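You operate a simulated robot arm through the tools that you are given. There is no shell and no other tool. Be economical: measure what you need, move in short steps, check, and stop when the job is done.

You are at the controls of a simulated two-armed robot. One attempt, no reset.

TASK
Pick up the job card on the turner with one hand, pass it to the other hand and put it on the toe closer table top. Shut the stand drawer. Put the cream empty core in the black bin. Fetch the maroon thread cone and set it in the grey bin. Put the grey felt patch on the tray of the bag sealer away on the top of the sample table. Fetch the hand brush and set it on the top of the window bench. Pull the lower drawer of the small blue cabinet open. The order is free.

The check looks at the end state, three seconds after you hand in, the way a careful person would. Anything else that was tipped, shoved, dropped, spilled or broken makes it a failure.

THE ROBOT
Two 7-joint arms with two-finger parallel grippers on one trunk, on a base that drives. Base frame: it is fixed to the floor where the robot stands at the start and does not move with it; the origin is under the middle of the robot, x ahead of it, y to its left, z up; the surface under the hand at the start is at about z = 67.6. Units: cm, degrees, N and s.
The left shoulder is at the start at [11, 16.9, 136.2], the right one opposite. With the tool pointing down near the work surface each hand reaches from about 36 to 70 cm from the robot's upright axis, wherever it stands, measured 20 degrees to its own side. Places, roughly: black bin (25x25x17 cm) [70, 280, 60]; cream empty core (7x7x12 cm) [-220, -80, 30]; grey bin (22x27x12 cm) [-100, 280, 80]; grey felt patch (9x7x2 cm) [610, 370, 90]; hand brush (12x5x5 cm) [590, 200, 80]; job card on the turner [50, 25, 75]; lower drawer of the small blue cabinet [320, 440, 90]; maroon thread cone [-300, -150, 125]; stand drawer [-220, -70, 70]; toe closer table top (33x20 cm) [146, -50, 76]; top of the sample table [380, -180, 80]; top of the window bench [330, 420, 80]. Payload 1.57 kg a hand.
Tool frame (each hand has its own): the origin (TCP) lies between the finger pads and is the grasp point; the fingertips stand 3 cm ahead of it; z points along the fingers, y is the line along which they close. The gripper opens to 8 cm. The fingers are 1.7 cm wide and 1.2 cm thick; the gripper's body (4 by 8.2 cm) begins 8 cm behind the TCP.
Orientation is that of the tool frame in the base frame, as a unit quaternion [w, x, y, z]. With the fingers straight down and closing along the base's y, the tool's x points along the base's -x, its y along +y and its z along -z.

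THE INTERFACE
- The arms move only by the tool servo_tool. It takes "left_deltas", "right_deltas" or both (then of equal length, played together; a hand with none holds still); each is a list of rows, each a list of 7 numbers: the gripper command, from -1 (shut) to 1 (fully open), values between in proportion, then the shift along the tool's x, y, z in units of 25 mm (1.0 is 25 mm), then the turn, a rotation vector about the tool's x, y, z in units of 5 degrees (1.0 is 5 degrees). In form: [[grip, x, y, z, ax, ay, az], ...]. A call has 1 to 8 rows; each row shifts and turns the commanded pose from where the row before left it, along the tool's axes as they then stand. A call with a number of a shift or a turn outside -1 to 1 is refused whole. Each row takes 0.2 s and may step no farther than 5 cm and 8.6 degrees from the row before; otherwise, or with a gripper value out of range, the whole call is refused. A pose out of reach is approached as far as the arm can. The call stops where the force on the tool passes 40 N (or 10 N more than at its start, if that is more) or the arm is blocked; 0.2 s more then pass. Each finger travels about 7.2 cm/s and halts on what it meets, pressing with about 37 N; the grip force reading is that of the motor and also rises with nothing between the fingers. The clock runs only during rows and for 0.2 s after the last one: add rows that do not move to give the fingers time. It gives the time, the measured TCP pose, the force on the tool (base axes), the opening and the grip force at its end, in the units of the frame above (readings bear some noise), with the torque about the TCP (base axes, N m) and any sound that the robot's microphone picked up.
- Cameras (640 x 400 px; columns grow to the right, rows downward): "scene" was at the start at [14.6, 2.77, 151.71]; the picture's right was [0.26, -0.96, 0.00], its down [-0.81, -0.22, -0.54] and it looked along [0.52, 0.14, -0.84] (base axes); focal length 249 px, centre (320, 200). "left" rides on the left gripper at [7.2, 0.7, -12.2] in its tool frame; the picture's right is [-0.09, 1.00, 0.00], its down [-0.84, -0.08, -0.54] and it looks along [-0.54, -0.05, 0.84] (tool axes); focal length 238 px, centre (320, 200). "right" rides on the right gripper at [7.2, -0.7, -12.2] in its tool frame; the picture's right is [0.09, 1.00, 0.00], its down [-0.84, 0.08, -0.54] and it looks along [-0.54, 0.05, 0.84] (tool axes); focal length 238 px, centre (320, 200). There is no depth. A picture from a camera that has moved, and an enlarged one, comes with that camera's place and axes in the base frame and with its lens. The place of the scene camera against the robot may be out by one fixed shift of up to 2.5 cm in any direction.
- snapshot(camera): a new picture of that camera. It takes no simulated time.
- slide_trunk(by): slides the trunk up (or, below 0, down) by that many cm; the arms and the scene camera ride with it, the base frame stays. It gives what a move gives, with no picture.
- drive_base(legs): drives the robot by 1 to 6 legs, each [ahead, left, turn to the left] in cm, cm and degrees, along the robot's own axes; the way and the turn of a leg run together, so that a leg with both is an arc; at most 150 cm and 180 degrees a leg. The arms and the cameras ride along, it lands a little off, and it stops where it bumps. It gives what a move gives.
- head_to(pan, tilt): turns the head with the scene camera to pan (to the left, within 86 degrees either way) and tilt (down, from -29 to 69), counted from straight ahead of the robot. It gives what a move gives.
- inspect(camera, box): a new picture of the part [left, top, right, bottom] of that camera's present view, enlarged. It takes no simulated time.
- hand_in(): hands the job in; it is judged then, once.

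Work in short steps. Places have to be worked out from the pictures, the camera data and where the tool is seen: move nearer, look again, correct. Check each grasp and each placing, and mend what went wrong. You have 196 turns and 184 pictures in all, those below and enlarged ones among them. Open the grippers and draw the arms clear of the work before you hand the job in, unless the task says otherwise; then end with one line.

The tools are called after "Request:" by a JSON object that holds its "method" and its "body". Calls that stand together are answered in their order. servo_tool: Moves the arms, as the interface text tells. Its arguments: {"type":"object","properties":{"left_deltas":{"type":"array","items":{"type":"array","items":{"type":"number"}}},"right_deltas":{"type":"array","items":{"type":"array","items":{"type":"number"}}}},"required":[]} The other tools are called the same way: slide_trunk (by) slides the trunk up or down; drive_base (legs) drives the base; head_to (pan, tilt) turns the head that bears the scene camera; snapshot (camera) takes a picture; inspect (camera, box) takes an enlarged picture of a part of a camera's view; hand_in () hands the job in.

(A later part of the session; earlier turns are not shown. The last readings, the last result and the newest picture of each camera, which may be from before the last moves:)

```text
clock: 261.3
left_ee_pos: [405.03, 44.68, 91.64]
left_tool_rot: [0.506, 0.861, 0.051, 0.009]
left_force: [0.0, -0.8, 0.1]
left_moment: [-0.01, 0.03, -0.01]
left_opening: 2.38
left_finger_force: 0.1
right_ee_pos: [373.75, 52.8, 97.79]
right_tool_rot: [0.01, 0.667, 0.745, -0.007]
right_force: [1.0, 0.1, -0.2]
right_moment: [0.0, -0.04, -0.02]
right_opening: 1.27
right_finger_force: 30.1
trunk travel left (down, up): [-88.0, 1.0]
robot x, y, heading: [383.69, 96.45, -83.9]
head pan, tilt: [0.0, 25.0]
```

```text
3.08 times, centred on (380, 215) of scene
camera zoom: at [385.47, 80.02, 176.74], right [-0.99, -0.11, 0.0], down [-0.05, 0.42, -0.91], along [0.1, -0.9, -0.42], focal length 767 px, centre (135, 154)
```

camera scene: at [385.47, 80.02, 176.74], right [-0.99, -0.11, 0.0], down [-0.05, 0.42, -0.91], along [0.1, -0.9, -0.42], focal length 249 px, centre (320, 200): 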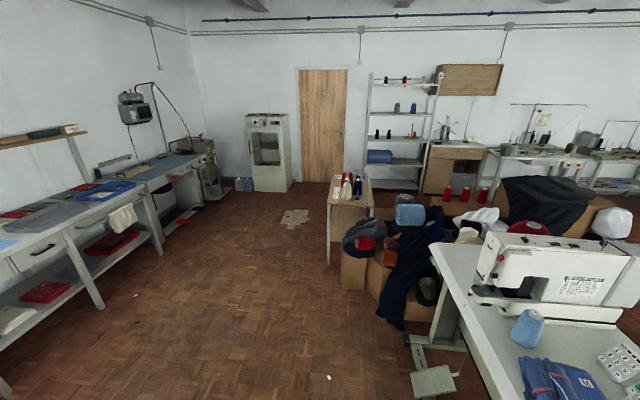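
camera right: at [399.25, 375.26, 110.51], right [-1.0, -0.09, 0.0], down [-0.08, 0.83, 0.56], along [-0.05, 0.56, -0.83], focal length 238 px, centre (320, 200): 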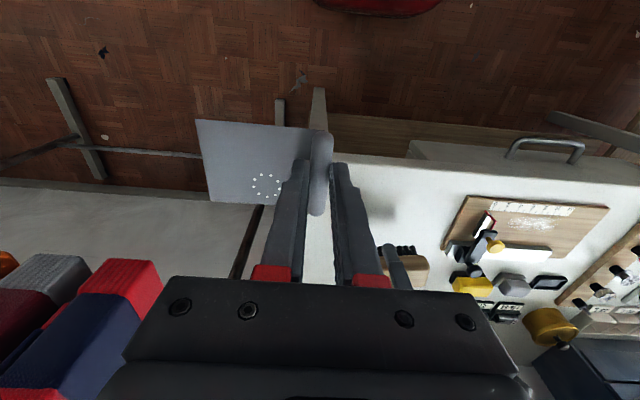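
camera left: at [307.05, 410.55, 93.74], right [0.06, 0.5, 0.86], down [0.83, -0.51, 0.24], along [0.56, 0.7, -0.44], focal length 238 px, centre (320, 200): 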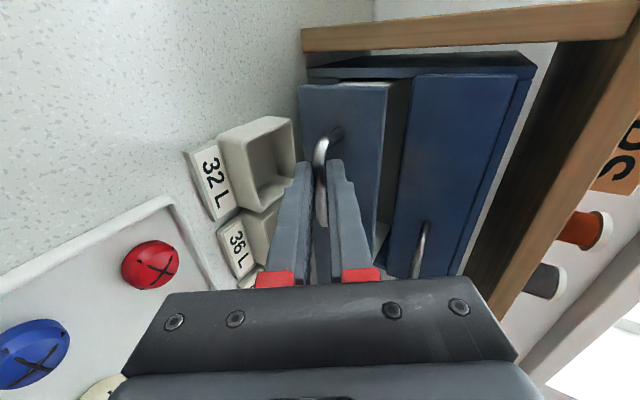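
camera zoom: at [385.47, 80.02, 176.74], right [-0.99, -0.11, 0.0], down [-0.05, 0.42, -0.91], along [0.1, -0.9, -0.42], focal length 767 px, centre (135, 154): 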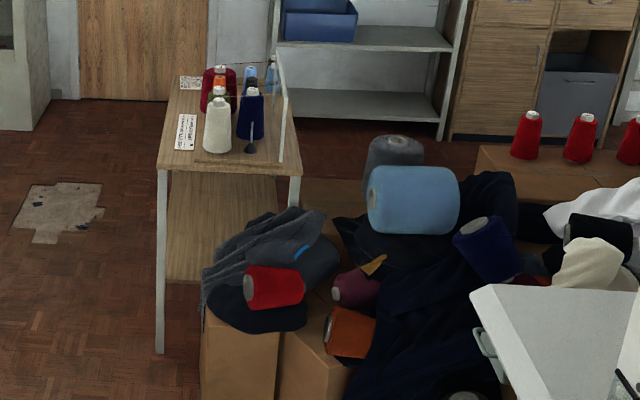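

The sample table is x≈360–401, y≈-121…-198, with cones on it. I go to its open east side, facing −x, to look for a free spot.

Request:
{"method": "drive_base", "body": {"legs": [[65, 0, 0], [110, 45, 0], [85, 0, 0], [0, 0, -96]]}}

Request:
{"method": "head_to", "body": {"pan": 0, "tilt": 42}}

Request:
{"method": "snapshot", "body": {"camera": "scene"}}

```text
clock: 278.8
left_ee_pos: [401.33, -175.22, 91.69]
left_tool_rot: [0.343, 0.61, -0.61, -0.372]
left_force: [-0.7, 0.0, -0.3]
left_moment: [0.03, -0.04, -0.01]
left_opening: 2.41
left_finger_force: 0.0
right_ee_pos: [413.2, -145.11, 97.92]
right_tool_rot: [0.001, 1.0, -0.004, -0.013]
right_force: [-0.5, 0.0, -1.3]
right_moment: [-0.03, 0.0, -0.01]
right_opening: 1.29
right_finger_force: 29.6
trunk travel left (down, up): [-88.0, 1.0]
robot x, y, heading: [455.27, -160.47, 179.6]
head pan, tilt: [0.0, 25.0]
```

```text
clock: 279.6
left_ee_pos: [401.29, -175.19, 91.66]
left_tool_rot: [-0.343, -0.61, 0.61, 0.372]
left_force: [-0.1, 0.3, 0.1]
left_moment: [0.03, -0.02, -0.04]
left_opening: 2.39
left_finger_force: 0.1
right_ee_pos: [413.1, -145.06, 98.0]
right_tool_rot: [0.0, 1.0, -0.004, -0.013]
right_force: [-0.5, -0.1, 0.7]
right_moment: [0.0, 0.03, 0.0]
right_opening: 1.28
right_finger_force: 29.7
trunk travel left (down, up): [-88.0, 1.0]
robot x, y, heading: [454.83, -160.28, 179.4]
head pan, tilt: [0.0, 42.0]
```

```text
77 pictures are left
camera scene: at [438.58, -159.11, 174.13], right [0.01, 1.0, 0.0], down [0.67, -0.01, -0.74], along [-0.74, 0.01, -0.67], focal length 249 px, centre (320, 200)
```

scene: 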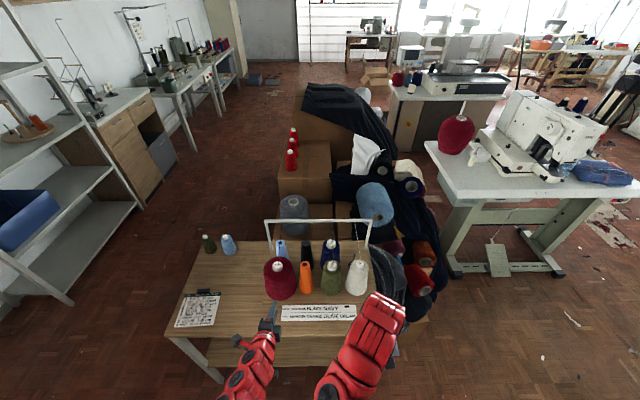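

A free patch is around [383,-197]. I strafe left 45 cm then go ahead 14 cm.

Request:
{"method": "drive_base", "body": {"legs": [[0, 46, 0], [14, 0, 0]]}}

Request:
{"method": "snapshot", "body": {"camera": "right"}}

```text
clock: 283.3
left_ee_pos: [386.56, -221.59, 91.8]
left_tool_rot: [0.344, 0.61, -0.609, -0.372]
left_force: [-0.2, -0.7, 0.0]
left_moment: [0.0, 0.01, -0.03]
left_opening: 2.41
left_finger_force: 0.2
right_ee_pos: [398.28, -191.46, 97.93]
right_tool_rot: [0.001, 1.0, -0.003, -0.013]
right_force: [-0.2, 0.6, 0.7]
right_moment: [0.01, 0.05, 0.0]
right_opening: 1.28
right_finger_force: 29.7
trunk travel left (down, up): [-88.0, 1.0]
robot x, y, heading: [440.19, -206.86, 179.7]
head pan, tilt: [0.0, 42.0]
```

```text
76 pictures are left
camera right: at [405.87, -190.77, 109.99], right [0.08, -1.0, 0.0], down [-0.82, -0.07, 0.56], along [-0.56, -0.05, -0.83], focal length 238 px, centre (320, 200)
```

right: 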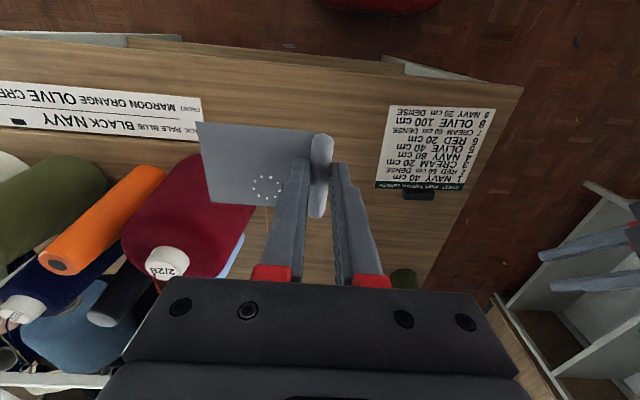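

Free spot between the maroon cone and the clipboard: I shift to [387,-196] and lower the trunk 8 cm.

Request:
{"method": "servo_tool", "body": {"right_deltas": [[-1, -0.9, 0.36, 0, 0, 0, 0], [-1, -0.9, 0.36, 0, 0, 0, 0], [-1, -0.9, 0.36, 0, 0, 0, 0], [-1, -0.9, 0.36, 0, 0, 0, 0], [-1, -0.9, 0.36, 0, 0, 0, 0]]}}

Request:
{"method": "slide_trunk", "body": {"by": -8}}

Request:
{"method": "snapshot", "body": {"camera": "right"}}

```text
clock: 284.5
left_ee_pos: [386.35, -221.66, 91.73]
left_tool_rot: [0.343, 0.611, -0.609, -0.372]
left_force: [0.1, -0.1, -0.5]
left_moment: [0.01, -0.02, 0.01]
left_opening: 2.4
left_finger_force: 0.0
right_ee_pos: [386.84, -195.92, 98.25]
right_tool_rot: [0.0, 1.0, -0.003, -0.013]
right_force: [-0.2, 0.2, -0.4]
right_moment: [0.01, -0.03, -0.02]
right_opening: 1.31
right_finger_force: 29.9
trunk travel left (down, up): [-88.0, 1.0]
robot x, y, heading: [440.53, -206.28, 179.4]
head pan, tilt: [0.0, 42.0]
```

```text
clock: 285.7
left_ee_pos: [386.47, -221.71, 83.62]
left_tool_rot: [0.343, 0.61, -0.609, -0.373]
left_force: [0.3, 0.1, 0.2]
left_moment: [-0.01, 0.03, -0.01]
left_opening: 2.41
left_finger_force: 0.0
right_ee_pos: [386.94, -195.88, 90.15]
right_tool_rot: [0.001, 1.0, -0.004, -0.012]
right_force: [-0.1, -0.1, -1.1]
right_moment: [0.02, 0.0, 0.0]
right_opening: 1.33
right_finger_force: 29.5
trunk travel left (down, up): [-80.0, 9.0]
robot x, y, heading: [440.33, -206.4, 179.7]
head pan, tilt: [0.0, 42.0]
```

```text
75 pictures are left
camera right: at [394.48, -195.23, 102.3], right [0.08, -1.0, 0.0], down [-0.82, -0.07, 0.56], along [-0.56, -0.05, -0.83], focal length 238 px, centre (320, 200)
```

right: 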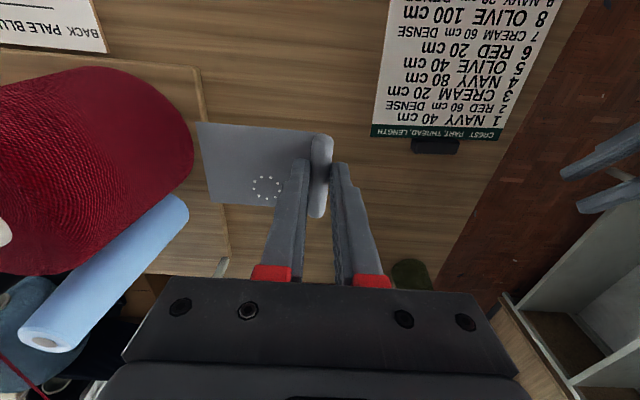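

Good. I lower 5 cm with a 1 cm shift away from the cone board, then feel for contact.

Request:
{"method": "servo_tool", "body": {"right_deltas": [[-1, 0, 0.4, 0.5, 0, 0, 0], [-1, 0, 0, 0.8, 0, 0, 0], [-1, 0, 0, 0.8, 0, 0, 0], [-1, 0, 0, 0.1, 0, 0, 0]]}}

Request:
{"method": "servo_tool", "body": {"right_deltas": [[-1, 0, 0, 0.15, 0, 0, 0], [-1, 0, 0, 0.15, 0, 0, 0], [-1, 0, 0, 0, 0, 0, 0]]}}

Request:
{"method": "snapshot", "body": {"camera": "right"}}

```text
clock: 286.7
left_ee_pos: [386.43, -221.65, 83.72]
left_tool_rot: [0.343, 0.61, -0.61, -0.372]
left_force: [0.1, -0.2, -0.1]
left_moment: [-0.02, 0.04, 0.0]
left_opening: 2.41
left_finger_force: 0.1
right_ee_pos: [386.83, -196.95, 84.78]
right_tool_rot: [0.0, 1.0, -0.004, -0.012]
right_force: [0.0, 0.3, -0.4]
right_moment: [-0.04, 0.02, -0.02]
right_opening: 1.28
right_finger_force: 29.5
trunk travel left (down, up): [-80.0, 9.0]
robot x, y, heading: [439.9, -206.77, 179.4]
head pan, tilt: [0.0, 42.0]
```

```text
clock: 287.5
left_ee_pos: [386.52, -221.58, 83.64]
left_tool_rot: [0.344, 0.61, -0.609, -0.372]
left_force: [0.6, 0.5, 0.2]
left_moment: [-0.01, -0.02, 0.01]
left_opening: 2.42
left_finger_force: 0.0
right_ee_pos: [386.68, -197.01, 84.08]
right_tool_rot: [0.002, 1.0, -0.004, -0.013]
right_force: [0.9, -0.2, 0.4]
right_moment: [-0.01, 0.02, 0.0]
right_opening: 1.27
right_finger_force: 30.0
trunk travel left (down, up): [-80.0, 9.0]
robot x, y, heading: [440.36, -206.47, 179.5]
head pan, tilt: [0.0, 42.0]
```

```text
74 pictures are left
camera right: at [394.31, -196.33, 96.0], right [0.09, -1.0, 0.0], down [-0.82, -0.07, 0.56], along [-0.56, -0.05, -0.83], focal length 238 px, centre (320, 200)
```

right: 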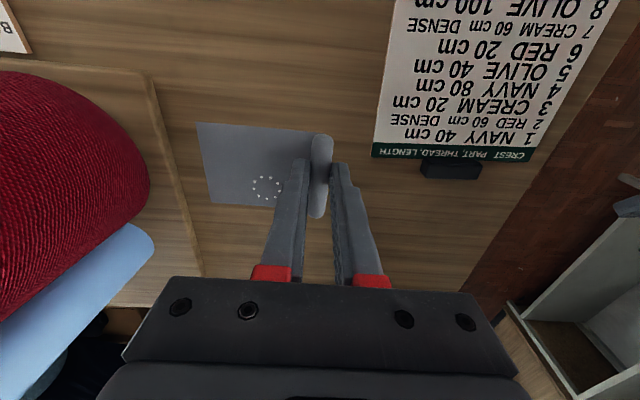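

Still a bit above (shadow offset small). I lower in 4 mm steps until force rises.

Request:
{"method": "servo_tool", "body": {"right_deltas": [[-1, 0, 0, 0.15, 0, 0, 0], [-1, 0, 0, 0.15, 0, 0, 0], [-1, 0, 0, 0.15, 0, 0, 0], [-1, 0, 0, 0, 0, 0, 0]]}}

Request:
{"method": "servo_tool", "body": {"right_deltas": [[-1, 0, 0, 0.15, 0, 0, 0], [-1, 0, 0, 0, 0, 0, 0]]}}

```text
clock: 288.5
left_ee_pos: [386.48, -221.61, 83.63]
left_tool_rot: [0.342, 0.611, -0.609, -0.372]
left_force: [0.1, 0.1, 0.3]
left_moment: [0.02, 0.0, -0.01]
left_opening: 2.39
left_finger_force: 0.1
right_ee_pos: [386.79, -197.02, 82.94]
right_tool_rot: [0.001, 1.0, -0.004, -0.012]
right_force: [0.6, -0.7, 0.0]
right_moment: [-0.02, -0.03, 0.01]
right_opening: 1.31
right_finger_force: 29.7
trunk travel left (down, up): [-80.0, 9.0]
robot x, y, heading: [440.14, -206.82, 179.4]
head pan, tilt: [0.0, 42.0]
```

```text
clock: 289.1
left_ee_pos: [386.52, -221.7, 83.57]
left_tool_rot: [0.343, 0.611, -0.609, -0.372]
left_force: [0.1, 0.2, -0.8]
left_moment: [0.04, 0.0, 0.0]
left_opening: 2.4
left_finger_force: 0.1
right_ee_pos: [386.86, -196.94, 82.53]
right_tool_rot: [0.0, 1.0, -0.004, -0.012]
right_force: [-0.3, 0.1, -0.5]
right_moment: [-0.02, 0.0, 0.01]
right_opening: 1.29
right_finger_force: 29.7
trunk travel left (down, up): [-80.0, 9.0]
robot x, y, heading: [440.42, -206.41, 179.7]
head pan, tilt: [0.0, 42.0]
```

Request:
{"method": "servo_tool", "body": {"right_deltas": [[-1, 0, 0, 0.15, 0, 0, 0], [-1, 0, 0, 0.15, 0, 0, 0], [-1, 0, 0, 0, 0, 0, 0]]}}

Request:
{"method": "snapshot", "body": {"camera": "right"}}

```text
clock: 289.9
left_ee_pos: [386.53, -221.65, 83.59]
left_tool_rot: [-0.343, -0.61, 0.61, 0.372]
left_force: [1.4, 0.2, 0.3]
left_moment: [-0.03, -0.02, 0.02]
left_opening: 2.39
left_finger_force: 0.0
right_ee_pos: [386.73, -196.94, 81.69]
right_tool_rot: [0.001, 1.0, -0.003, -0.012]
right_force: [0.5, -0.4, -0.1]
right_moment: [-0.03, 0.01, -0.01]
right_opening: 1.27
right_finger_force: 29.5
trunk travel left (down, up): [-80.0, 9.0]
robot x, y, heading: [440.29, -206.8, 179.2]
head pan, tilt: [0.0, 42.0]
```

```text
73 pictures are left
camera right: at [394.31, -196.29, 93.73], right [0.08, -1.0, 0.0], down [-0.82, -0.07, 0.56], along [-0.56, -0.05, -0.83], focal length 238 px, centre (320, 200)
```

right: 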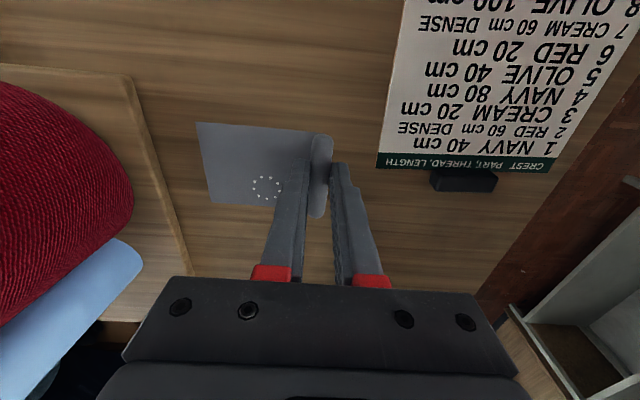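

Not yet in contact; the table must be lower. I continue down 2 cm.

Request:
{"method": "servo_tool", "body": {"right_deltas": [[-1, 0, 0, 0.2, 0, 0, 0], [-1, 0, 0, 0.2, 0, 0, 0], [-1, 0, 0, 0.2, 0, 0, 0], [-1, 0, 0, 0.2, 0, 0, 0], [-1, 0, 0, 0, 0, 0, 0]]}}

Request:
{"method": "snapshot", "body": {"camera": "right"}}

```text
clock: 291.1
left_ee_pos: [386.57, -221.55, 83.65]
left_tool_rot: [0.343, 0.611, -0.609, -0.372]
left_force: [-0.1, 0.4, 0.3]
left_moment: [0.01, -0.02, -0.01]
left_opening: 2.4
left_finger_force: 0.1
right_ee_pos: [386.73, -197.01, 79.83]
right_tool_rot: [0.001, 1.0, -0.004, -0.012]
right_force: [0.0, -0.4, 0.3]
right_moment: [0.04, 0.03, 0.01]
right_opening: 1.28
right_finger_force: 30.4
trunk travel left (down, up): [-80.0, 9.0]
robot x, y, heading: [439.88, -206.51, 179.5]
head pan, tilt: [0.0, 42.0]
```

```text
72 pictures are left
camera right: at [394.26, -196.28, 91.74], right [0.09, -1.0, 0.0], down [-0.82, -0.07, 0.56], along [-0.56, -0.05, -0.83], focal length 238 px, centre (320, 200)
```

right: 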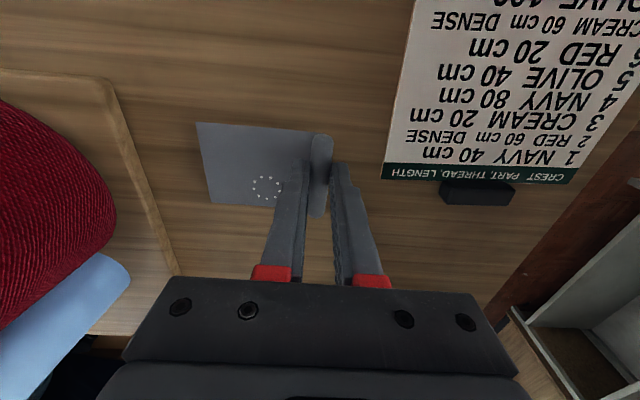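

Request:
{"method": "servo_tool", "body": {"right_deltas": [[-1, 0, 0, 0.2, 0, 0, 0], [-1, 0, 0, 0.2, 0, 0, 0], [-1, 0, 0, 0.2, 0, 0, 0], [-1, 0, 0, 0, 0, 0, 0]]}}

Request:
{"method": "servo_tool", "body": {"right_deltas": [[-1, 0, 0, 0.15, 0, 0, 0], [-1, 0, 0, 0, 0, 0, 0]]}}

Request:
{"method": "snapshot", "body": {"camera": "right"}}

```text
clock: 292.1
left_ee_pos: [386.49, -221.59, 83.87]
left_tool_rot: [-0.343, -0.609, 0.61, 0.373]
left_force: [-0.3, -0.7, 0.0]
left_moment: [-0.01, 0.04, 0.0]
left_opening: 2.37
left_finger_force: 0.0
right_ee_pos: [386.73, -196.93, 78.58]
right_tool_rot: [0.0, 1.0, -0.004, -0.017]
right_force: [-4.0, 4.9, 30.6]
right_moment: [0.17, -0.39, 0.02]
right_opening: 1.29
right_finger_force: 30.1
trunk travel left (down, up): [-80.0, 9.0]
robot x, y, heading: [439.99, -206.56, 179.6]
head pan, tilt: [0.0, 42.0]
```

```text
clock: 292.4
left_ee_pos: [386.71, -221.63, 83.78]
left_tool_rot: [0.344, 0.609, -0.609, -0.374]
left_force: [-0.3, -1.7, 0.2]
left_moment: [-0.02, 0.0, 0.0]
left_opening: 2.4
left_finger_force: 0.0
right_ee_pos: [386.64, -196.81, 78.53]
right_tool_rot: [0.0, 1.0, -0.005, -0.017]
right_force: [10.7, 0.5, 21.9]
right_moment: [0.05, -0.54, -0.01]
right_opening: 1.29
right_finger_force: 29.6
trunk travel left (down, up): [-80.0, 9.0]
robot x, y, heading: [440.43, -206.41, 179.6]
head pan, tilt: [0.0, 42.0]
stopped in row 1 (right hand): the force on the tool passed its limit at 43 N (the readings are from after the stop); the commanded pose is now the measured one
```

```text
71 pictures are left
camera right: at [394.29, -196.24, 90.51], right [0.08, -1.0, 0.0], down [-0.82, -0.07, 0.57], along [-0.57, -0.04, -0.82], focal length 238 px, centre (320, 200)
```

right: 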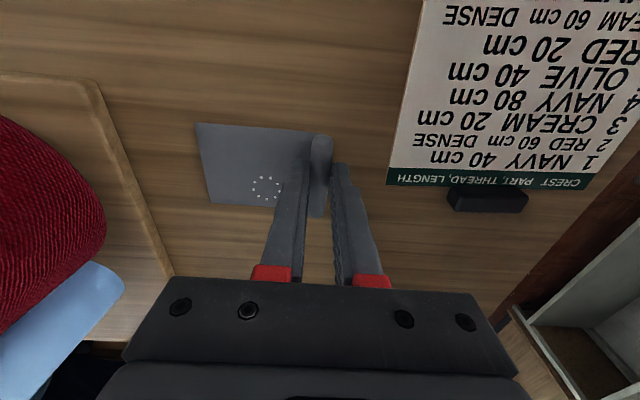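

Contact with the table (z≈75.5). I ease up slightly, open, and lift the hand.

Request:
{"method": "servo_tool", "body": {"right_deltas": [[-1, 0, 0, -0.06, 0, 0, 0], [-0.4, 0, 0, 0, 0, 0, 0], [0, 0, 0, 0, 0, 0, 0], [0.2, 0, 0, 0, 0, 0, 0], [0.2, 0, 0, -0.5, 0, 0, 0], [0.2, 0, 0, -1, 0, 0, 0], [0.2, 0, 0, -1, 0, 0, 0], [0.2, 0, 0, -1, 0, 0, 0]]}}

Request:
{"method": "snapshot", "body": {"camera": "right"}}

```text
clock: 294.2
left_ee_pos: [386.45, -221.56, 83.86]
left_tool_rot: [0.342, 0.61, -0.609, -0.374]
left_force: [-0.3, 0.0, 0.5]
left_moment: [0.01, 0.02, 0.02]
left_opening: 2.44
left_finger_force: 0.1
right_ee_pos: [386.65, -196.9, 87.24]
right_tool_rot: [0.0, 1.0, -0.005, -0.016]
right_force: [0.4, -0.5, -0.7]
right_moment: [0.01, -0.02, 0.01]
right_opening: 4.82
right_finger_force: 0.0
trunk travel left (down, up): [-80.0, 9.0]
robot x, y, heading: [440.11, -206.43, 179.1]
head pan, tilt: [0.0, 42.0]
```

```text
70 pictures are left
camera right: at [394.37, -196.27, 99.27], right [0.08, -1.0, 0.0], down [-0.82, -0.07, 0.57], along [-0.57, -0.05, -0.82], focal length 238 px, centre (320, 200)
```

right: 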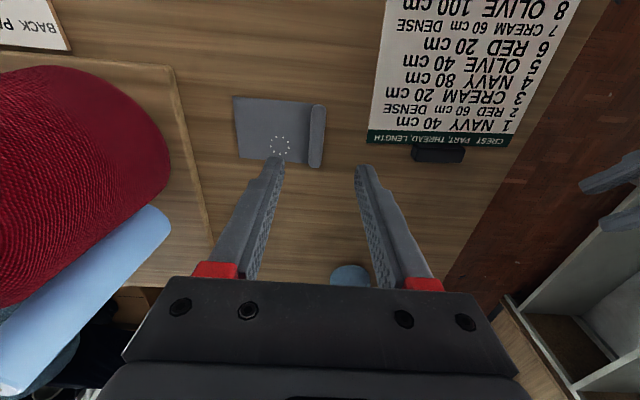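

Felt is down flat on the sample table. Now to the west end: I back off and drive along the aisle at y≈-257, checking on the way.

Request:
{"method": "servo_tool", "body": {"right_deltas": [[0, 0, 0, -1, 0, 0, 0], [0, 0, 0, -1, 0, 0, 0], [0, 0, 0, -1, 0, 0, 0]]}}

Request:
{"method": "drive_base", "body": {"legs": [[-20, 0, 0], [0, 50, 0.5], [140, 0, 0]]}}

Request:
{"method": "head_to", "body": {"pan": 0, "tilt": 25}}

Request:
{"method": "snapshot", "body": {"camera": "scene"}}

```text
clock: 295.0
left_ee_pos: [386.44, -221.67, 83.7]
left_tool_rot: [0.343, 0.61, -0.609, -0.372]
left_force: [0.3, -0.2, -0.8]
left_moment: [0.03, -0.01, -0.03]
left_opening: 2.42
left_finger_force: 0.1
right_ee_pos: [387.08, -196.95, 94.85]
right_tool_rot: [0.001, 1.0, -0.005, -0.015]
right_force: [-0.9, -0.2, 1.4]
right_moment: [0.02, 0.0, -0.02]
right_opening: 3.99
right_finger_force: 0.1
trunk travel left (down, up): [-80.0, 9.0]
robot x, y, heading: [440.24, -206.55, 179.6]
head pan, tilt: [0.0, 42.0]
```

```text
clock: 306.0
left_ee_pos: [260.51, -267.98, 83.62]
left_tool_rot: [-0.337, -0.601, 0.619, 0.377]
left_force: [0.3, 0.6, -0.2]
left_moment: [0.01, -0.03, -0.01]
left_opening: 2.41
left_finger_force: 0.2
right_ee_pos: [261.64, -243.17, 94.8]
right_tool_rot: [-0.001, 1.0, -0.018, -0.017]
right_force: [-0.1, -0.3, -0.2]
right_moment: [-0.03, 0.0, -0.02]
right_opening: 4.02
right_finger_force: 0.1
trunk travel left (down, up): [-80.0, 9.0]
robot x, y, heading: [314.71, -254.38, 177.8]
head pan, tilt: [0.0, 42.0]
```

```text
clock: 306.8
left_ee_pos: [260.52, -267.88, 83.54]
left_tool_rot: [-0.338, -0.601, 0.618, 0.378]
left_force: [-0.4, 0.0, 0.2]
left_moment: [0.03, -0.01, -0.01]
left_opening: 2.39
left_finger_force: 0.1
right_ee_pos: [261.84, -243.14, 94.72]
right_tool_rot: [0.0, 1.0, -0.018, -0.016]
right_force: [0.2, -0.4, 0.5]
right_moment: [-0.01, 0.0, 0.02]
right_opening: 4.0
right_finger_force: 0.0
trunk travel left (down, up): [-80.0, 9.0]
robot x, y, heading: [314.56, -254.08, 177.8]
head pan, tilt: [0.0, 25.0]
```

```text
69 pictures are left
camera scene: at [297.36, -252.71, 168.74], right [0.04, 1.0, 0.0], down [0.42, -0.02, -0.91], along [-0.91, 0.03, -0.42], focal length 249 px, centre (320, 200)
```

scene: 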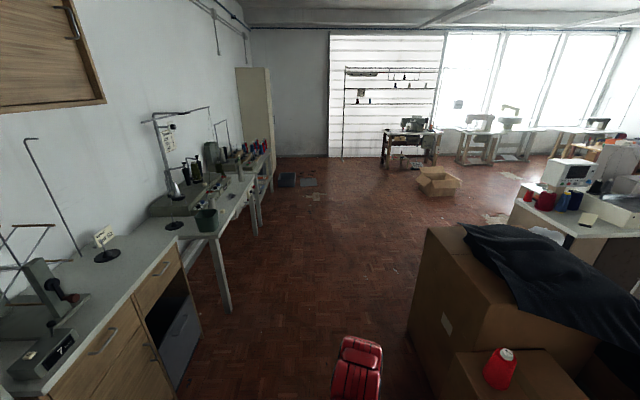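

Wide clear aisle. I continue west to about x=-100 and look toward the stand.

Request:
{"method": "drive_base", "body": {"legs": [[150, 0, 2], [150, 0, 0], [110, 0, 0]]}}

Request:
{"method": "head_to", "body": {"pan": -35, "tilt": 25}}

Request:
{"method": "snapshot", "body": {"camera": "scene"}}

```text
clock: 326.6
left_ee_pos: [-151.65, -262.61, 83.68]
left_tool_rot: [0.342, 0.611, -0.609, -0.372]
left_force: [0.2, -0.5, 0.0]
left_moment: [0.05, -0.01, 0.02]
left_opening: 2.37
left_finger_force: 0.0
right_ee_pos: [-151.25, -237.88, 94.68]
right_tool_rot: [0.0, 1.0, -0.005, -0.016]
right_force: [-0.8, -0.4, 0.3]
right_moment: [0.01, 0.01, 0.01]
right_opening: 3.99
right_finger_force: 0.1
trunk travel left (down, up): [-80.0, 9.0]
robot x, y, heading: [-97.78, -247.11, 179.5]
head pan, tilt: [0.0, 25.0]
```

```text
clock: 327.6
left_ee_pos: [-151.66, -262.47, 83.81]
left_tool_rot: [0.343, 0.611, -0.609, -0.372]
left_force: [0.1, 0.2, -0.5]
left_moment: [-0.02, 0.02, 0.0]
left_opening: 2.4
left_finger_force: 0.1
right_ee_pos: [-151.19, -237.83, 94.67]
right_tool_rot: [0.0, 1.0, -0.004, -0.016]
right_force: [-0.3, -1.0, -0.3]
right_moment: [0.01, -0.03, -0.01]
right_opening: 3.99
right_finger_force: 0.0
trunk travel left (down, up): [-80.0, 9.0]
robot x, y, heading: [-98.02, -247.6, 179.7]
head pan, tilt: [-35.0, 25.0]
```

```text
68 pictures are left
camera scene: at [-113.6, -241.09, 168.75], right [0.58, 0.82, 0.0], down [0.34, -0.24, -0.91], along [-0.74, 0.52, -0.42], focal length 249 px, centre (320, 200)
```

scene: 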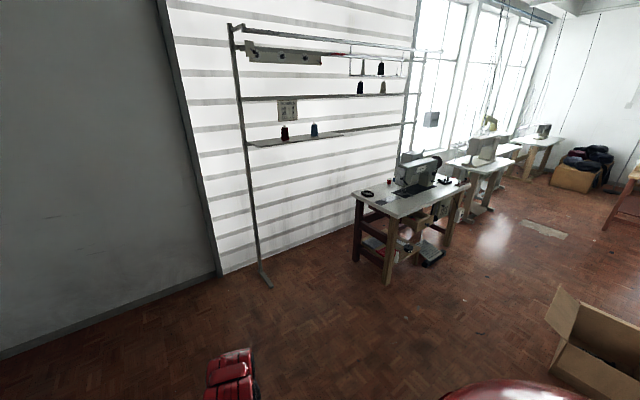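

Request:
{"method": "inspect", "body": {"camera": "scene", "box": [330, 130, 490, 290]}}

Request:
{"method": "inspect", "body": {"camera": "scene", "box": [230, 40, 430, 160]}}

```text
2.50 times, centred on (410, 210) of scene
camera zoom: at [-113.6, -241.09, 168.75], right [0.58, 0.82, 0.0], down [0.34, -0.24, -0.91], along [-0.74, 0.52, -0.42], focal length 623 px, centre (95, 175)
```

zoom: 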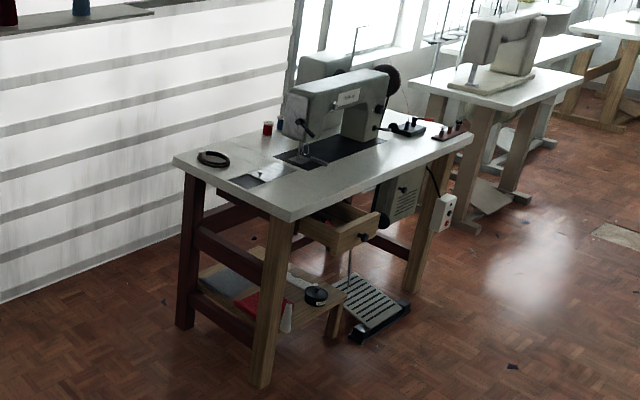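

```text
3.20 times, centred on (330, 100) of scene
camera zoom: at [-113.6, -241.09, 168.75], right [0.58, 0.82, 0.0], down [0.34, -0.24, -0.91], along [-0.74, 0.52, -0.42], focal length 797 px, centre (288, 520)
```

zoom: 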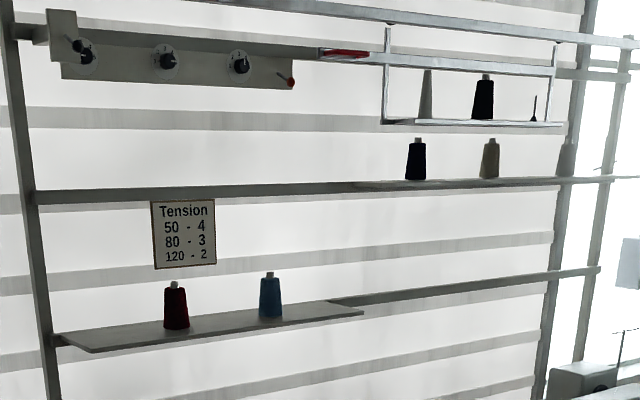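

Stand: table x -216…-270, y -95…17, drawer sticking out at ~[-207,-68,67]; the core stands on its lower shelf near [-220,-83]; the maroon cone is on a wall plank. I move to about [-135,-105], keeping off the cardboard box.

Request:
{"method": "drive_base", "body": {"legs": [[30, -60, 0], [0, -80, 0]]}}

Request:
{"method": "head_to", "body": {"pan": -10, "tilt": 45}}

Request:
{"method": "snapshot", "body": {"camera": "scene"}}

```text
clock: 328.9
left_ee_pos: [-155.41, -255.06, 83.66]
left_tool_rot: [0.343, 0.61, -0.61, -0.372]
left_force: [-1.3, 0.1, 0.3]
left_moment: [-0.01, -0.01, 0.03]
left_opening: 2.39
left_finger_force: 0.1
right_ee_pos: [-154.77, -230.44, 94.59]
right_tool_rot: [0.002, 1.0, -0.005, -0.014]
right_force: [-0.7, 0.7, -0.8]
right_moment: [-0.03, -0.01, 0.02]
right_opening: 3.98
right_finger_force: 0.0
trunk travel left (down, up): [-80.0, 9.0]
robot x, y, heading: [-101.2, -240.68, 179.4]
head pan, tilt: [-35.0, 25.0]
stopped in leg 1: the robot was blocked; the commanded pose is now the measured one
```

```text
clock: 329.8
left_ee_pos: [-155.21, -255.23, 83.6]
left_tool_rot: [0.342, 0.611, -0.609, -0.373]
left_force: [-0.5, 1.1, -0.7]
left_moment: [0.02, -0.02, 0.0]
left_opening: 2.37
left_finger_force: 0.0
right_ee_pos: [-154.7, -230.71, 94.64]
right_tool_rot: [0.0, 1.0, -0.005, -0.014]
right_force: [-0.9, -0.8, -0.9]
right_moment: [0.0, 0.0, 0.01]
right_opening: 3.98
right_finger_force: 0.2
trunk travel left (down, up): [-80.0, 9.0]
robot x, y, heading: [-101.25, -240.37, 179.6]
head pan, tilt: [-10.0, 45.0]
```

```text
65 pictures are left
camera scene: at [-117.59, -237.8, 165.7], right [0.18, 0.98, 0.0], down [0.69, -0.13, -0.71], along [-0.7, 0.13, -0.71], focal length 249 px, centre (320, 200)
```

scene: 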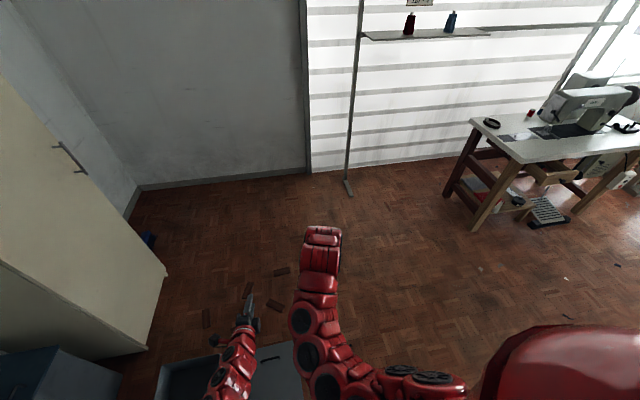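

Something low on the floor blocked me. I look down at it.

Request:
{"method": "head_to", "body": {"pan": 25, "tilt": 62}}

Request:
{"method": "snapshot", "body": {"camera": "scene"}}

```text
clock: 330.8
left_ee_pos: [-155.19, -255.22, 83.7]
left_tool_rot: [0.343, 0.61, -0.609, -0.372]
left_force: [-0.1, -0.9, -0.7]
left_moment: [0.01, -0.02, -0.01]
left_opening: 2.39
left_finger_force: 0.0
right_ee_pos: [-154.66, -230.71, 94.69]
right_tool_rot: [0.001, 1.0, -0.004, -0.014]
right_force: [0.4, -0.2, 0.4]
right_moment: [0.01, -0.01, 0.0]
right_opening: 4.02
right_finger_force: 0.1
trunk travel left (down, up): [-80.0, 9.0]
robot x, y, heading: [-101.5, -239.92, 179.6]
head pan, tilt: [25.0, 62.0]
```

```text
64 pictures are left
camera scene: at [-115.5, -241.87, 163.52], right [-0.41, 0.91, 0.0], down [0.8, 0.37, -0.47], along [-0.43, -0.19, -0.88], focal length 249 px, centre (320, 200)
```

scene: 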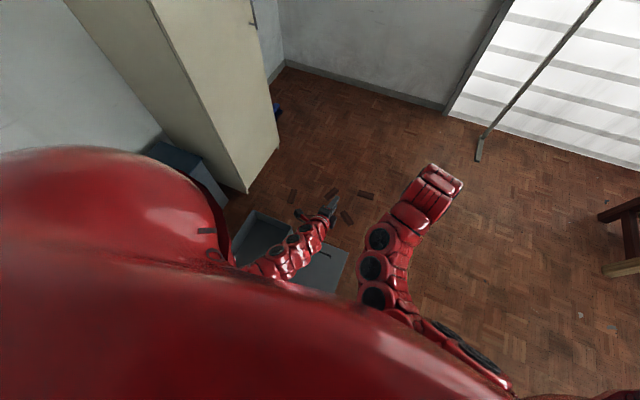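

It's a low tray/lid on the floor; it only stopped me. I back off, strafe right past it, then advance.

Request:
{"method": "drive_base", "body": {"legs": [[-6, 0, 0], [0, -95, 0], [30, -38, 0]]}}

Request:
{"method": "head_to", "body": {"pan": -10, "tilt": 45}}

Request:
{"method": "snapshot", "body": {"camera": "scene"}}

```text
clock: 338.8
left_ee_pos: [-178.74, -122.92, 83.69]
left_tool_rot: [0.344, 0.611, -0.608, -0.372]
left_force: [-0.2, 0.8, 0.1]
left_moment: [0.0, 0.02, 0.02]
left_opening: 2.4
left_finger_force: 0.0
right_ee_pos: [-178.3, -98.28, 94.53]
right_tool_rot: [0.001, 1.0, -0.002, -0.015]
right_force: [0.3, 0.3, -0.3]
right_moment: [-0.02, 0.01, 0.01]
right_opening: 4.04
right_finger_force: 0.0
trunk travel left (down, up): [-80.0, 9.0]
robot x, y, heading: [-124.91, -107.78, 179.9]
head pan, tilt: [25.0, 62.0]
```

```text
clock: 339.8
left_ee_pos: [-178.68, -122.94, 83.7]
left_tool_rot: [0.344, 0.611, -0.609, -0.371]
left_force: [-0.4, 0.4, -0.6]
left_moment: [0.0, -0.01, 0.01]
left_opening: 2.4
left_finger_force: 0.0
right_ee_pos: [-178.34, -98.27, 94.63]
right_tool_rot: [0.0, 1.0, -0.002, -0.015]
right_force: [-0.1, 0.2, 0.2]
right_moment: [0.0, -0.04, 0.01]
right_opening: 4.03
right_finger_force: 0.0
trunk travel left (down, up): [-80.0, 9.0]
robot x, y, heading: [-125.38, -107.45, 179.9]
head pan, tilt: [-10.0, 45.0]
```

```text
63 pictures are left
camera scene: at [-141.2, -105.21, 165.69], right [0.18, 0.98, 0.0], down [0.7, -0.13, -0.71], along [-0.7, 0.13, -0.71], focal length 249 px, centre (320, 200)
```

scene: 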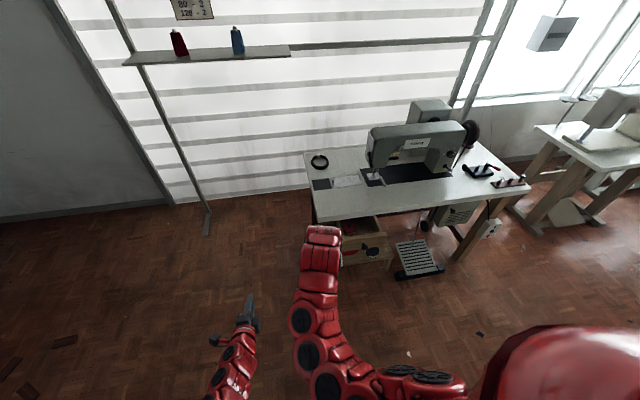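

Request:
{"method": "inspect", "body": {"camera": "scene", "box": [290, 180, 430, 290]}}

```text
3.64 times, centred on (360, 235) of scene
camera zoom: at [-141.2, -105.21, 165.69], right [0.18, 0.98, 0.0], down [0.7, -0.13, -0.71], along [-0.7, 0.13, -0.71], focal length 906 px, centre (174, 73)
```

zoom: 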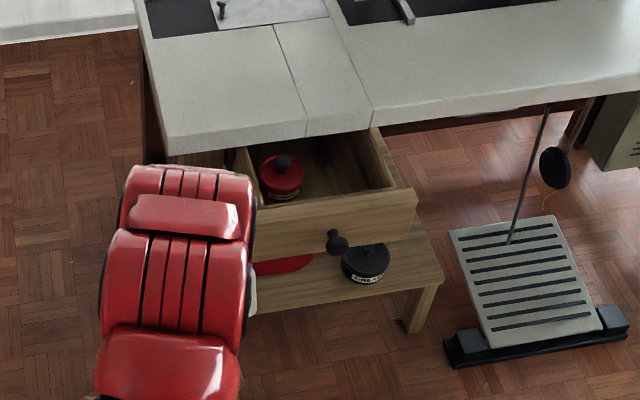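

Drawer face at x≈-207, y -85…-61, knob at ~[-204,-72,67]. I back off 12 cm, lower the trunk and tilt the right hand to near horizontal for pushing with the fingers astride the knob.

Request:
{"method": "drive_base", "body": {"legs": [[-12, 0, 0]]}}

Request:
{"method": "slide_trunk", "body": {"by": -25}}

Request:
{"method": "servo_tool", "body": {"right_deltas": [[0.5, -0.5, 0, 0, 0, -1, 0], [0.5, -0.5, 0, 0, 0, -1, 0], [0.5, -0.5, 0, 0, 0, -1, 0], [0.5, 0, 0, 0, 0, -1, 0], [0.5, 0, 0, 0, 0, -1, 0], [0.5, 0, 0, 0, 0, -1, 0], [0.5, 0, 0, 0, 0, -1, 0], [0.5, 0, 0, 0, 0, -1, 0]]}}

Request:
{"method": "servo_tool", "body": {"right_deltas": [[0.3, 0, 0, 0, 0, -1, 0], [0.3, 0, 0, 0, 0, -1, 0], [0.3, 0, 0, 0, 0, -1, 0], [0.3, 0, 0, 0, 0, -1, 0], [0.3, 0, 0, 0, 0, -1, 0], [0.3, 0, 0, 0, 0, -1, 0], [0.3, 0, 0, 0, 0, -1, 0]]}}

Request:
{"method": "snapshot", "body": {"camera": "right"}}

```text
clock: 341.1
left_ee_pos: [-166.51, -123.05, 83.59]
left_tool_rot: [0.344, 0.612, -0.608, -0.371]
left_force: [-0.2, 0.0, 0.1]
left_moment: [0.02, -0.05, 0.02]
left_opening: 2.4
left_finger_force: 0.0
right_ee_pos: [-166.26, -98.34, 94.59]
right_tool_rot: [0.001, 1.0, 0.0, -0.015]
right_force: [-0.5, -0.6, -0.2]
right_moment: [-0.02, -0.01, -0.01]
right_opening: 4.01
right_finger_force: 0.1
trunk travel left (down, up): [-80.0, 9.0]
robot x, y, heading: [-112.68, -107.85, 179.6]
head pan, tilt: [-10.0, 45.0]
```

```text
clock: 343.6
left_ee_pos: [-166.51, -123.01, 58.62]
left_tool_rot: [0.344, 0.611, -0.608, -0.372]
left_force: [0.4, 0.5, 0.0]
left_moment: [-0.03, 0.03, 0.03]
left_opening: 2.4
left_finger_force: 0.0
right_ee_pos: [-166.17, -98.42, 69.62]
right_tool_rot: [0.001, 1.0, -0.001, -0.015]
right_force: [0.3, 0.1, -0.6]
right_moment: [0.01, -0.01, -0.03]
right_opening: 3.98
right_finger_force: 0.0
trunk travel left (down, up): [-55.0, 34.0]
robot x, y, heading: [-113.15, -107.69, 179.9]
head pan, tilt: [-10.0, 45.0]
```

```text
clock: 345.4
left_ee_pos: [-166.59, -123.09, 58.66]
left_tool_rot: [0.343, 0.612, -0.608, -0.371]
left_force: [1.0, 0.8, -0.1]
left_moment: [0.02, -0.03, 0.03]
left_opening: 2.39
left_finger_force: 0.0
right_ee_pos: [-170.0, -98.21, 70.07]
right_tool_rot: [0.001, 0.933, -0.001, -0.359]
right_force: [-0.3, -0.1, 0.7]
right_moment: [-0.07, -0.02, 0.0]
right_opening: 6.03
right_finger_force: 0.1
trunk travel left (down, up): [-55.0, 34.0]
robot x, y, heading: [-112.98, -107.77, 179.9]
head pan, tilt: [-10.0, 45.0]
```

```text
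clock: 347.1
left_ee_pos: [-166.58, -123.14, 58.76]
left_tool_rot: [0.343, 0.612, -0.608, -0.371]
left_force: [0.5, 0.7, -0.3]
left_moment: [0.04, -0.02, 0.02]
left_opening: 2.38
left_finger_force: 0.0
right_ee_pos: [-170.05, -98.32, 70.2]
right_tool_rot: [0.0, 0.784, -0.001, -0.621]
right_force: [-0.7, 0.2, 0.6]
right_moment: [0.0, 0.01, 0.0]
right_opening: 5.2
right_finger_force: 0.1
trunk travel left (down, up): [-55.0, 34.0]
robot x, y, heading: [-113.09, -107.86, 179.7]
head pan, tilt: [-10.0, 45.0]
```

```text
61 pictures are left
camera right: at [-156.42, -97.74, 65.91], right [0.02, -1.0, -0.09], down [0.34, -0.08, 0.94], along [-0.94, -0.05, 0.33], focal length 238 px, centre (320, 200)
```

right: 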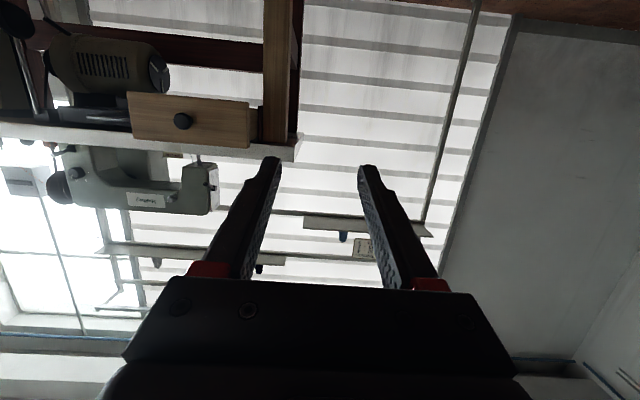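

Knob is at ~[-204,-73,69]. I move the right hand sideways to y≈-73.5.

Request:
{"method": "servo_tool", "body": {"right_deltas": [[0.3, 0, -1, 0, 0, 0, 0], [0.3, 0, -1, 0, 0, 0, 0], [0.3, 0, -1, 0, 0, 0, 0], [0.3, 0, -1, 0, 0, 0, 0], [0.3, 0, -1, 0, 0, 0, 0], [0.3, 0, -1, 0, 0, 0, 0], [0.3, 0, -1, 0, 0, 0, 0], [0.3, 0, -1, 0, 0, 0, 0]]}}

Request:
{"method": "servo_tool", "body": {"right_deltas": [[0.3, 0, -0.95, 0.5, 0, 0, 0], [0.3, 0, -0.95, 0.5, 0, 0, 0], [0.3, -0.2, 0, 0.9, 0, 0, 0], [0.3, -0.2, 0, 0.9, 0, 0, 0], [0.3, -0.2, 0, 0.9, 0, 0, 0], [0.3, -0.2, 0, 0.9, 0, 0, 0]]}}

Request:
{"method": "snapshot", "body": {"camera": "right"}}

```text
clock: 348.9
left_ee_pos: [-166.59, -123.05, 58.69]
left_tool_rot: [0.343, 0.612, -0.608, -0.371]
left_force: [0.8, 0.0, 0.2]
left_moment: [0.01, -0.01, -0.02]
left_opening: 2.42
left_finger_force: 0.2
right_ee_pos: [-169.93, -78.05, 70.08]
right_tool_rot: [-0.001, 0.784, -0.003, -0.621]
right_force: [-0.7, -0.7, 0.1]
right_moment: [-0.02, 0.02, 0.01]
right_opening: 5.21
right_finger_force: 0.1
trunk travel left (down, up): [-55.0, 34.0]
robot x, y, heading: [-113.0, -107.6, 179.7]
head pan, tilt: [-10.0, 45.0]
```

```text
clock: 350.2
left_ee_pos: [-166.59, -122.96, 58.72]
left_tool_rot: [0.344, 0.612, -0.608, -0.372]
left_force: [0.8, -0.4, 0.5]
left_moment: [0.01, 0.0, 0.02]
left_opening: 2.43
left_finger_force: 0.1
right_ee_pos: [-181.46, -73.63, 69.31]
right_tool_rot: [-0.001, 0.785, -0.003, -0.619]
right_force: [0.5, -0.4, 0.4]
right_moment: [-0.04, -0.06, 0.01]
right_opening: 5.2
right_finger_force: 0.1
trunk travel left (down, up): [-55.0, 34.0]
robot x, y, heading: [-112.79, -107.17, 179.8]
head pan, tilt: [-10.0, 45.0]
```

```text
60 pictures are left
camera right: at [-167.93, -72.92, 65.1], right [0.02, -1.0, -0.09], down [0.33, -0.08, 0.94], along [-0.94, -0.05, 0.33], focal length 238 px, centre (320, 200)
```

right: 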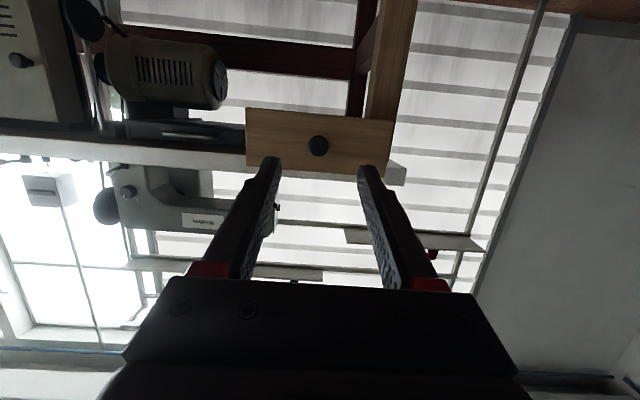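

Centred on the knob. I drive the base ahead to bring the fingertips to the face, then push with the arm.

Request:
{"method": "drive_base", "body": {"legs": [[21, 0, 0]]}}

Request:
{"method": "servo_tool", "body": {"right_deltas": [[0.3, -0.14, 0, 0.6, 0, 0, 0], [0.3, -0.14, 0, 0.6, 0, 0, 0], [0.3, -0.14, 0, 0.6, 0, 0, 0], [0.3, -0.14, 0, 0.6, 0, 0, 0], [0.3, -0.14, 0, 0.6, 0, 0, 0]]}}

Request:
{"method": "snapshot", "body": {"camera": "right"}}

```text
clock: 351.9
left_ee_pos: [-187.62, -123.01, 58.66]
left_tool_rot: [0.343, 0.612, -0.608, -0.371]
left_force: [-0.4, -0.1, -0.5]
left_moment: [-0.02, -0.03, -0.01]
left_opening: 2.38
left_finger_force: 0.1
right_ee_pos: [-202.47, -73.61, 69.33]
right_tool_rot: [-0.001, 0.784, -0.002, -0.621]
right_force: [-0.3, -0.1, -0.4]
right_moment: [-0.02, 0.03, 0.04]
right_opening: 5.19
right_finger_force: 0.0
trunk travel left (down, up): [-55.0, 34.0]
robot x, y, heading: [-133.8, -107.54, 180.0]
head pan, tilt: [-10.0, 45.0]
```

```text
clock: 353.1
left_ee_pos: [-187.55, -123.1, 58.57]
left_tool_rot: [0.344, 0.612, -0.608, -0.37]
left_force: [-1.2, -0.5, -0.4]
left_moment: [-0.01, 0.04, -0.01]
left_opening: 2.39
left_finger_force: 0.0
right_ee_pos: [-210.2, -73.45, 69.18]
right_tool_rot: [0.0, 0.784, -0.001, -0.62]
right_force: [0.2, -1.1, 0.2]
right_moment: [0.0, -0.06, -0.05]
right_opening: 5.19
right_finger_force: 0.1
trunk travel left (down, up): [-55.0, 34.0]
robot x, y, heading: [-133.83, -107.73, 180.0]
head pan, tilt: [-10.0, 45.0]
```

```text
59 pictures are left
camera right: at [-196.78, -72.9, 64.98], right [0.02, -1.0, -0.09], down [0.33, -0.08, 0.94], along [-0.94, -0.05, 0.33], focal length 238 px, centre (320, 200)
```

right: 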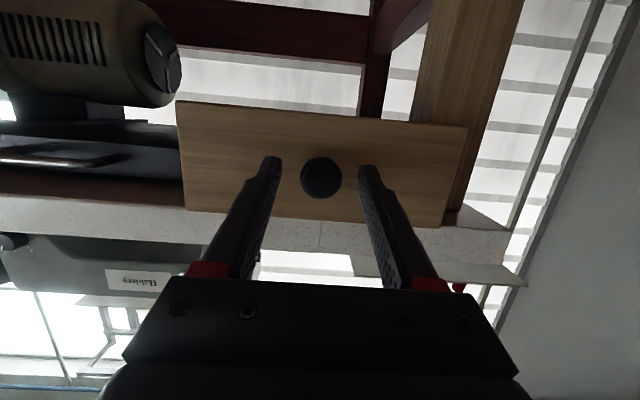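

Fingertips are about at the face. I continue pushing in small steps watching the force.

Request:
{"method": "servo_tool", "body": {"right_deltas": [[0.3, -0.1, 0, 0.45, 0, 0, 0], [0.3, -0.1, 0, 0.45, 0, 0, 0], [0.3, -0.1, 0, 0.45, 0, 0, 0], [0.3, -0.1, 0, 0.45, 0, 0, 0]]}}

Request:
{"method": "snapshot", "body": {"camera": "right"}}

```text
clock: 354.1
left_ee_pos: [-187.51, -122.9, 58.66]
left_tool_rot: [0.345, 0.612, -0.607, -0.371]
left_force: [0.0, -0.9, 0.1]
left_moment: [0.0, 0.03, -0.03]
left_opening: 2.4
left_finger_force: 0.0
right_ee_pos: [-214.85, -73.65, 69.29]
right_tool_rot: [0.0, 0.784, -0.001, -0.621]
right_force: [-0.5, 0.3, -0.6]
right_moment: [0.0, 0.01, -0.01]
right_opening: 5.2
right_finger_force: 0.2
trunk travel left (down, up): [-55.0, 34.0]
robot x, y, heading: [-133.74, -107.69, 180.0]
head pan, tilt: [-10.0, 45.0]
```

```text
58 pictures are left
camera right: at [-201.29, -72.93, 65.04], right [0.02, -1.0, -0.09], down [0.33, -0.08, 0.94], along [-0.94, -0.05, 0.33], focal length 238 px, centre (320, 200)
```

right: 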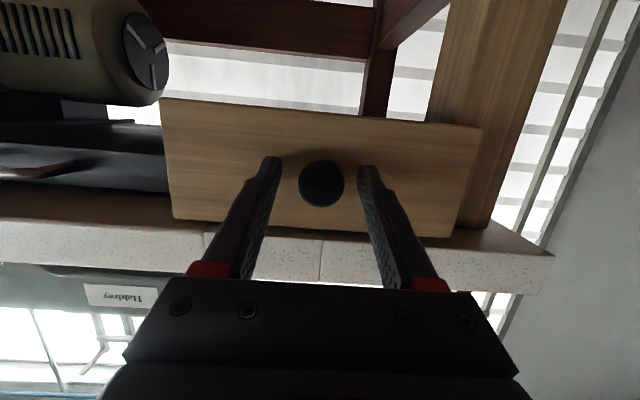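

The face has begun to move with the fingers. I push further.

Request:
{"method": "servo_tool", "body": {"right_deltas": [[0.3, -0.1, 0, 0.45, 0, 0, 0], [0.3, -0.1, 0, 0.45, 0, 0, 0], [0.3, -0.1, 0, 0.45, 0, 0, 0], [0.3, -0.1, 0, 0.45, 0, 0, 0], [0.3, -0.1, 0, 0.45, 0, 0, 0]]}}

Request:
{"method": "snapshot", "body": {"camera": "right"}}

```text
clock: 355.2
left_ee_pos: [-187.26, -122.95, 58.93]
left_tool_rot: [0.344, 0.612, -0.607, -0.373]
left_force: [0.3, 0.2, -0.2]
left_moment: [0.0, 0.04, -0.03]
left_opening: 2.4
left_finger_force: 0.1
right_ee_pos: [-215.96, -73.31, 69.38]
right_tool_rot: [-0.001, 0.788, -0.003, -0.616]
right_force: [18.5, -4.7, 7.1]
right_moment: [-0.33, 0.23, 0.67]
right_opening: 5.53
right_finger_force: 1.4
right hand out of reach, approached as far as the arm can: row 2, 3, 4, 5
trunk travel left (down, up): [-55.0, 34.0]
robot x, y, heading: [-133.95, -107.75, 179.6]
head pan, tilt: [-10.0, 45.0]
stopped in row 5 (right hand): the force on the tool passed its limit at 44 N (the readings are from after the stop); the commanded pose is now the measured one
```

```text
57 pictures are left
camera right: at [-202.36, -72.74, 65.31], right [0.02, -1.0, -0.09], down [0.32, -0.08, 0.94], along [-0.95, -0.05, 0.32], focal length 238 px, centre (320, 200)
```

right: 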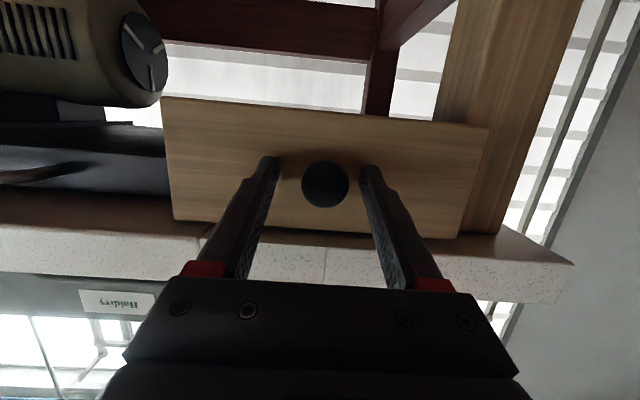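

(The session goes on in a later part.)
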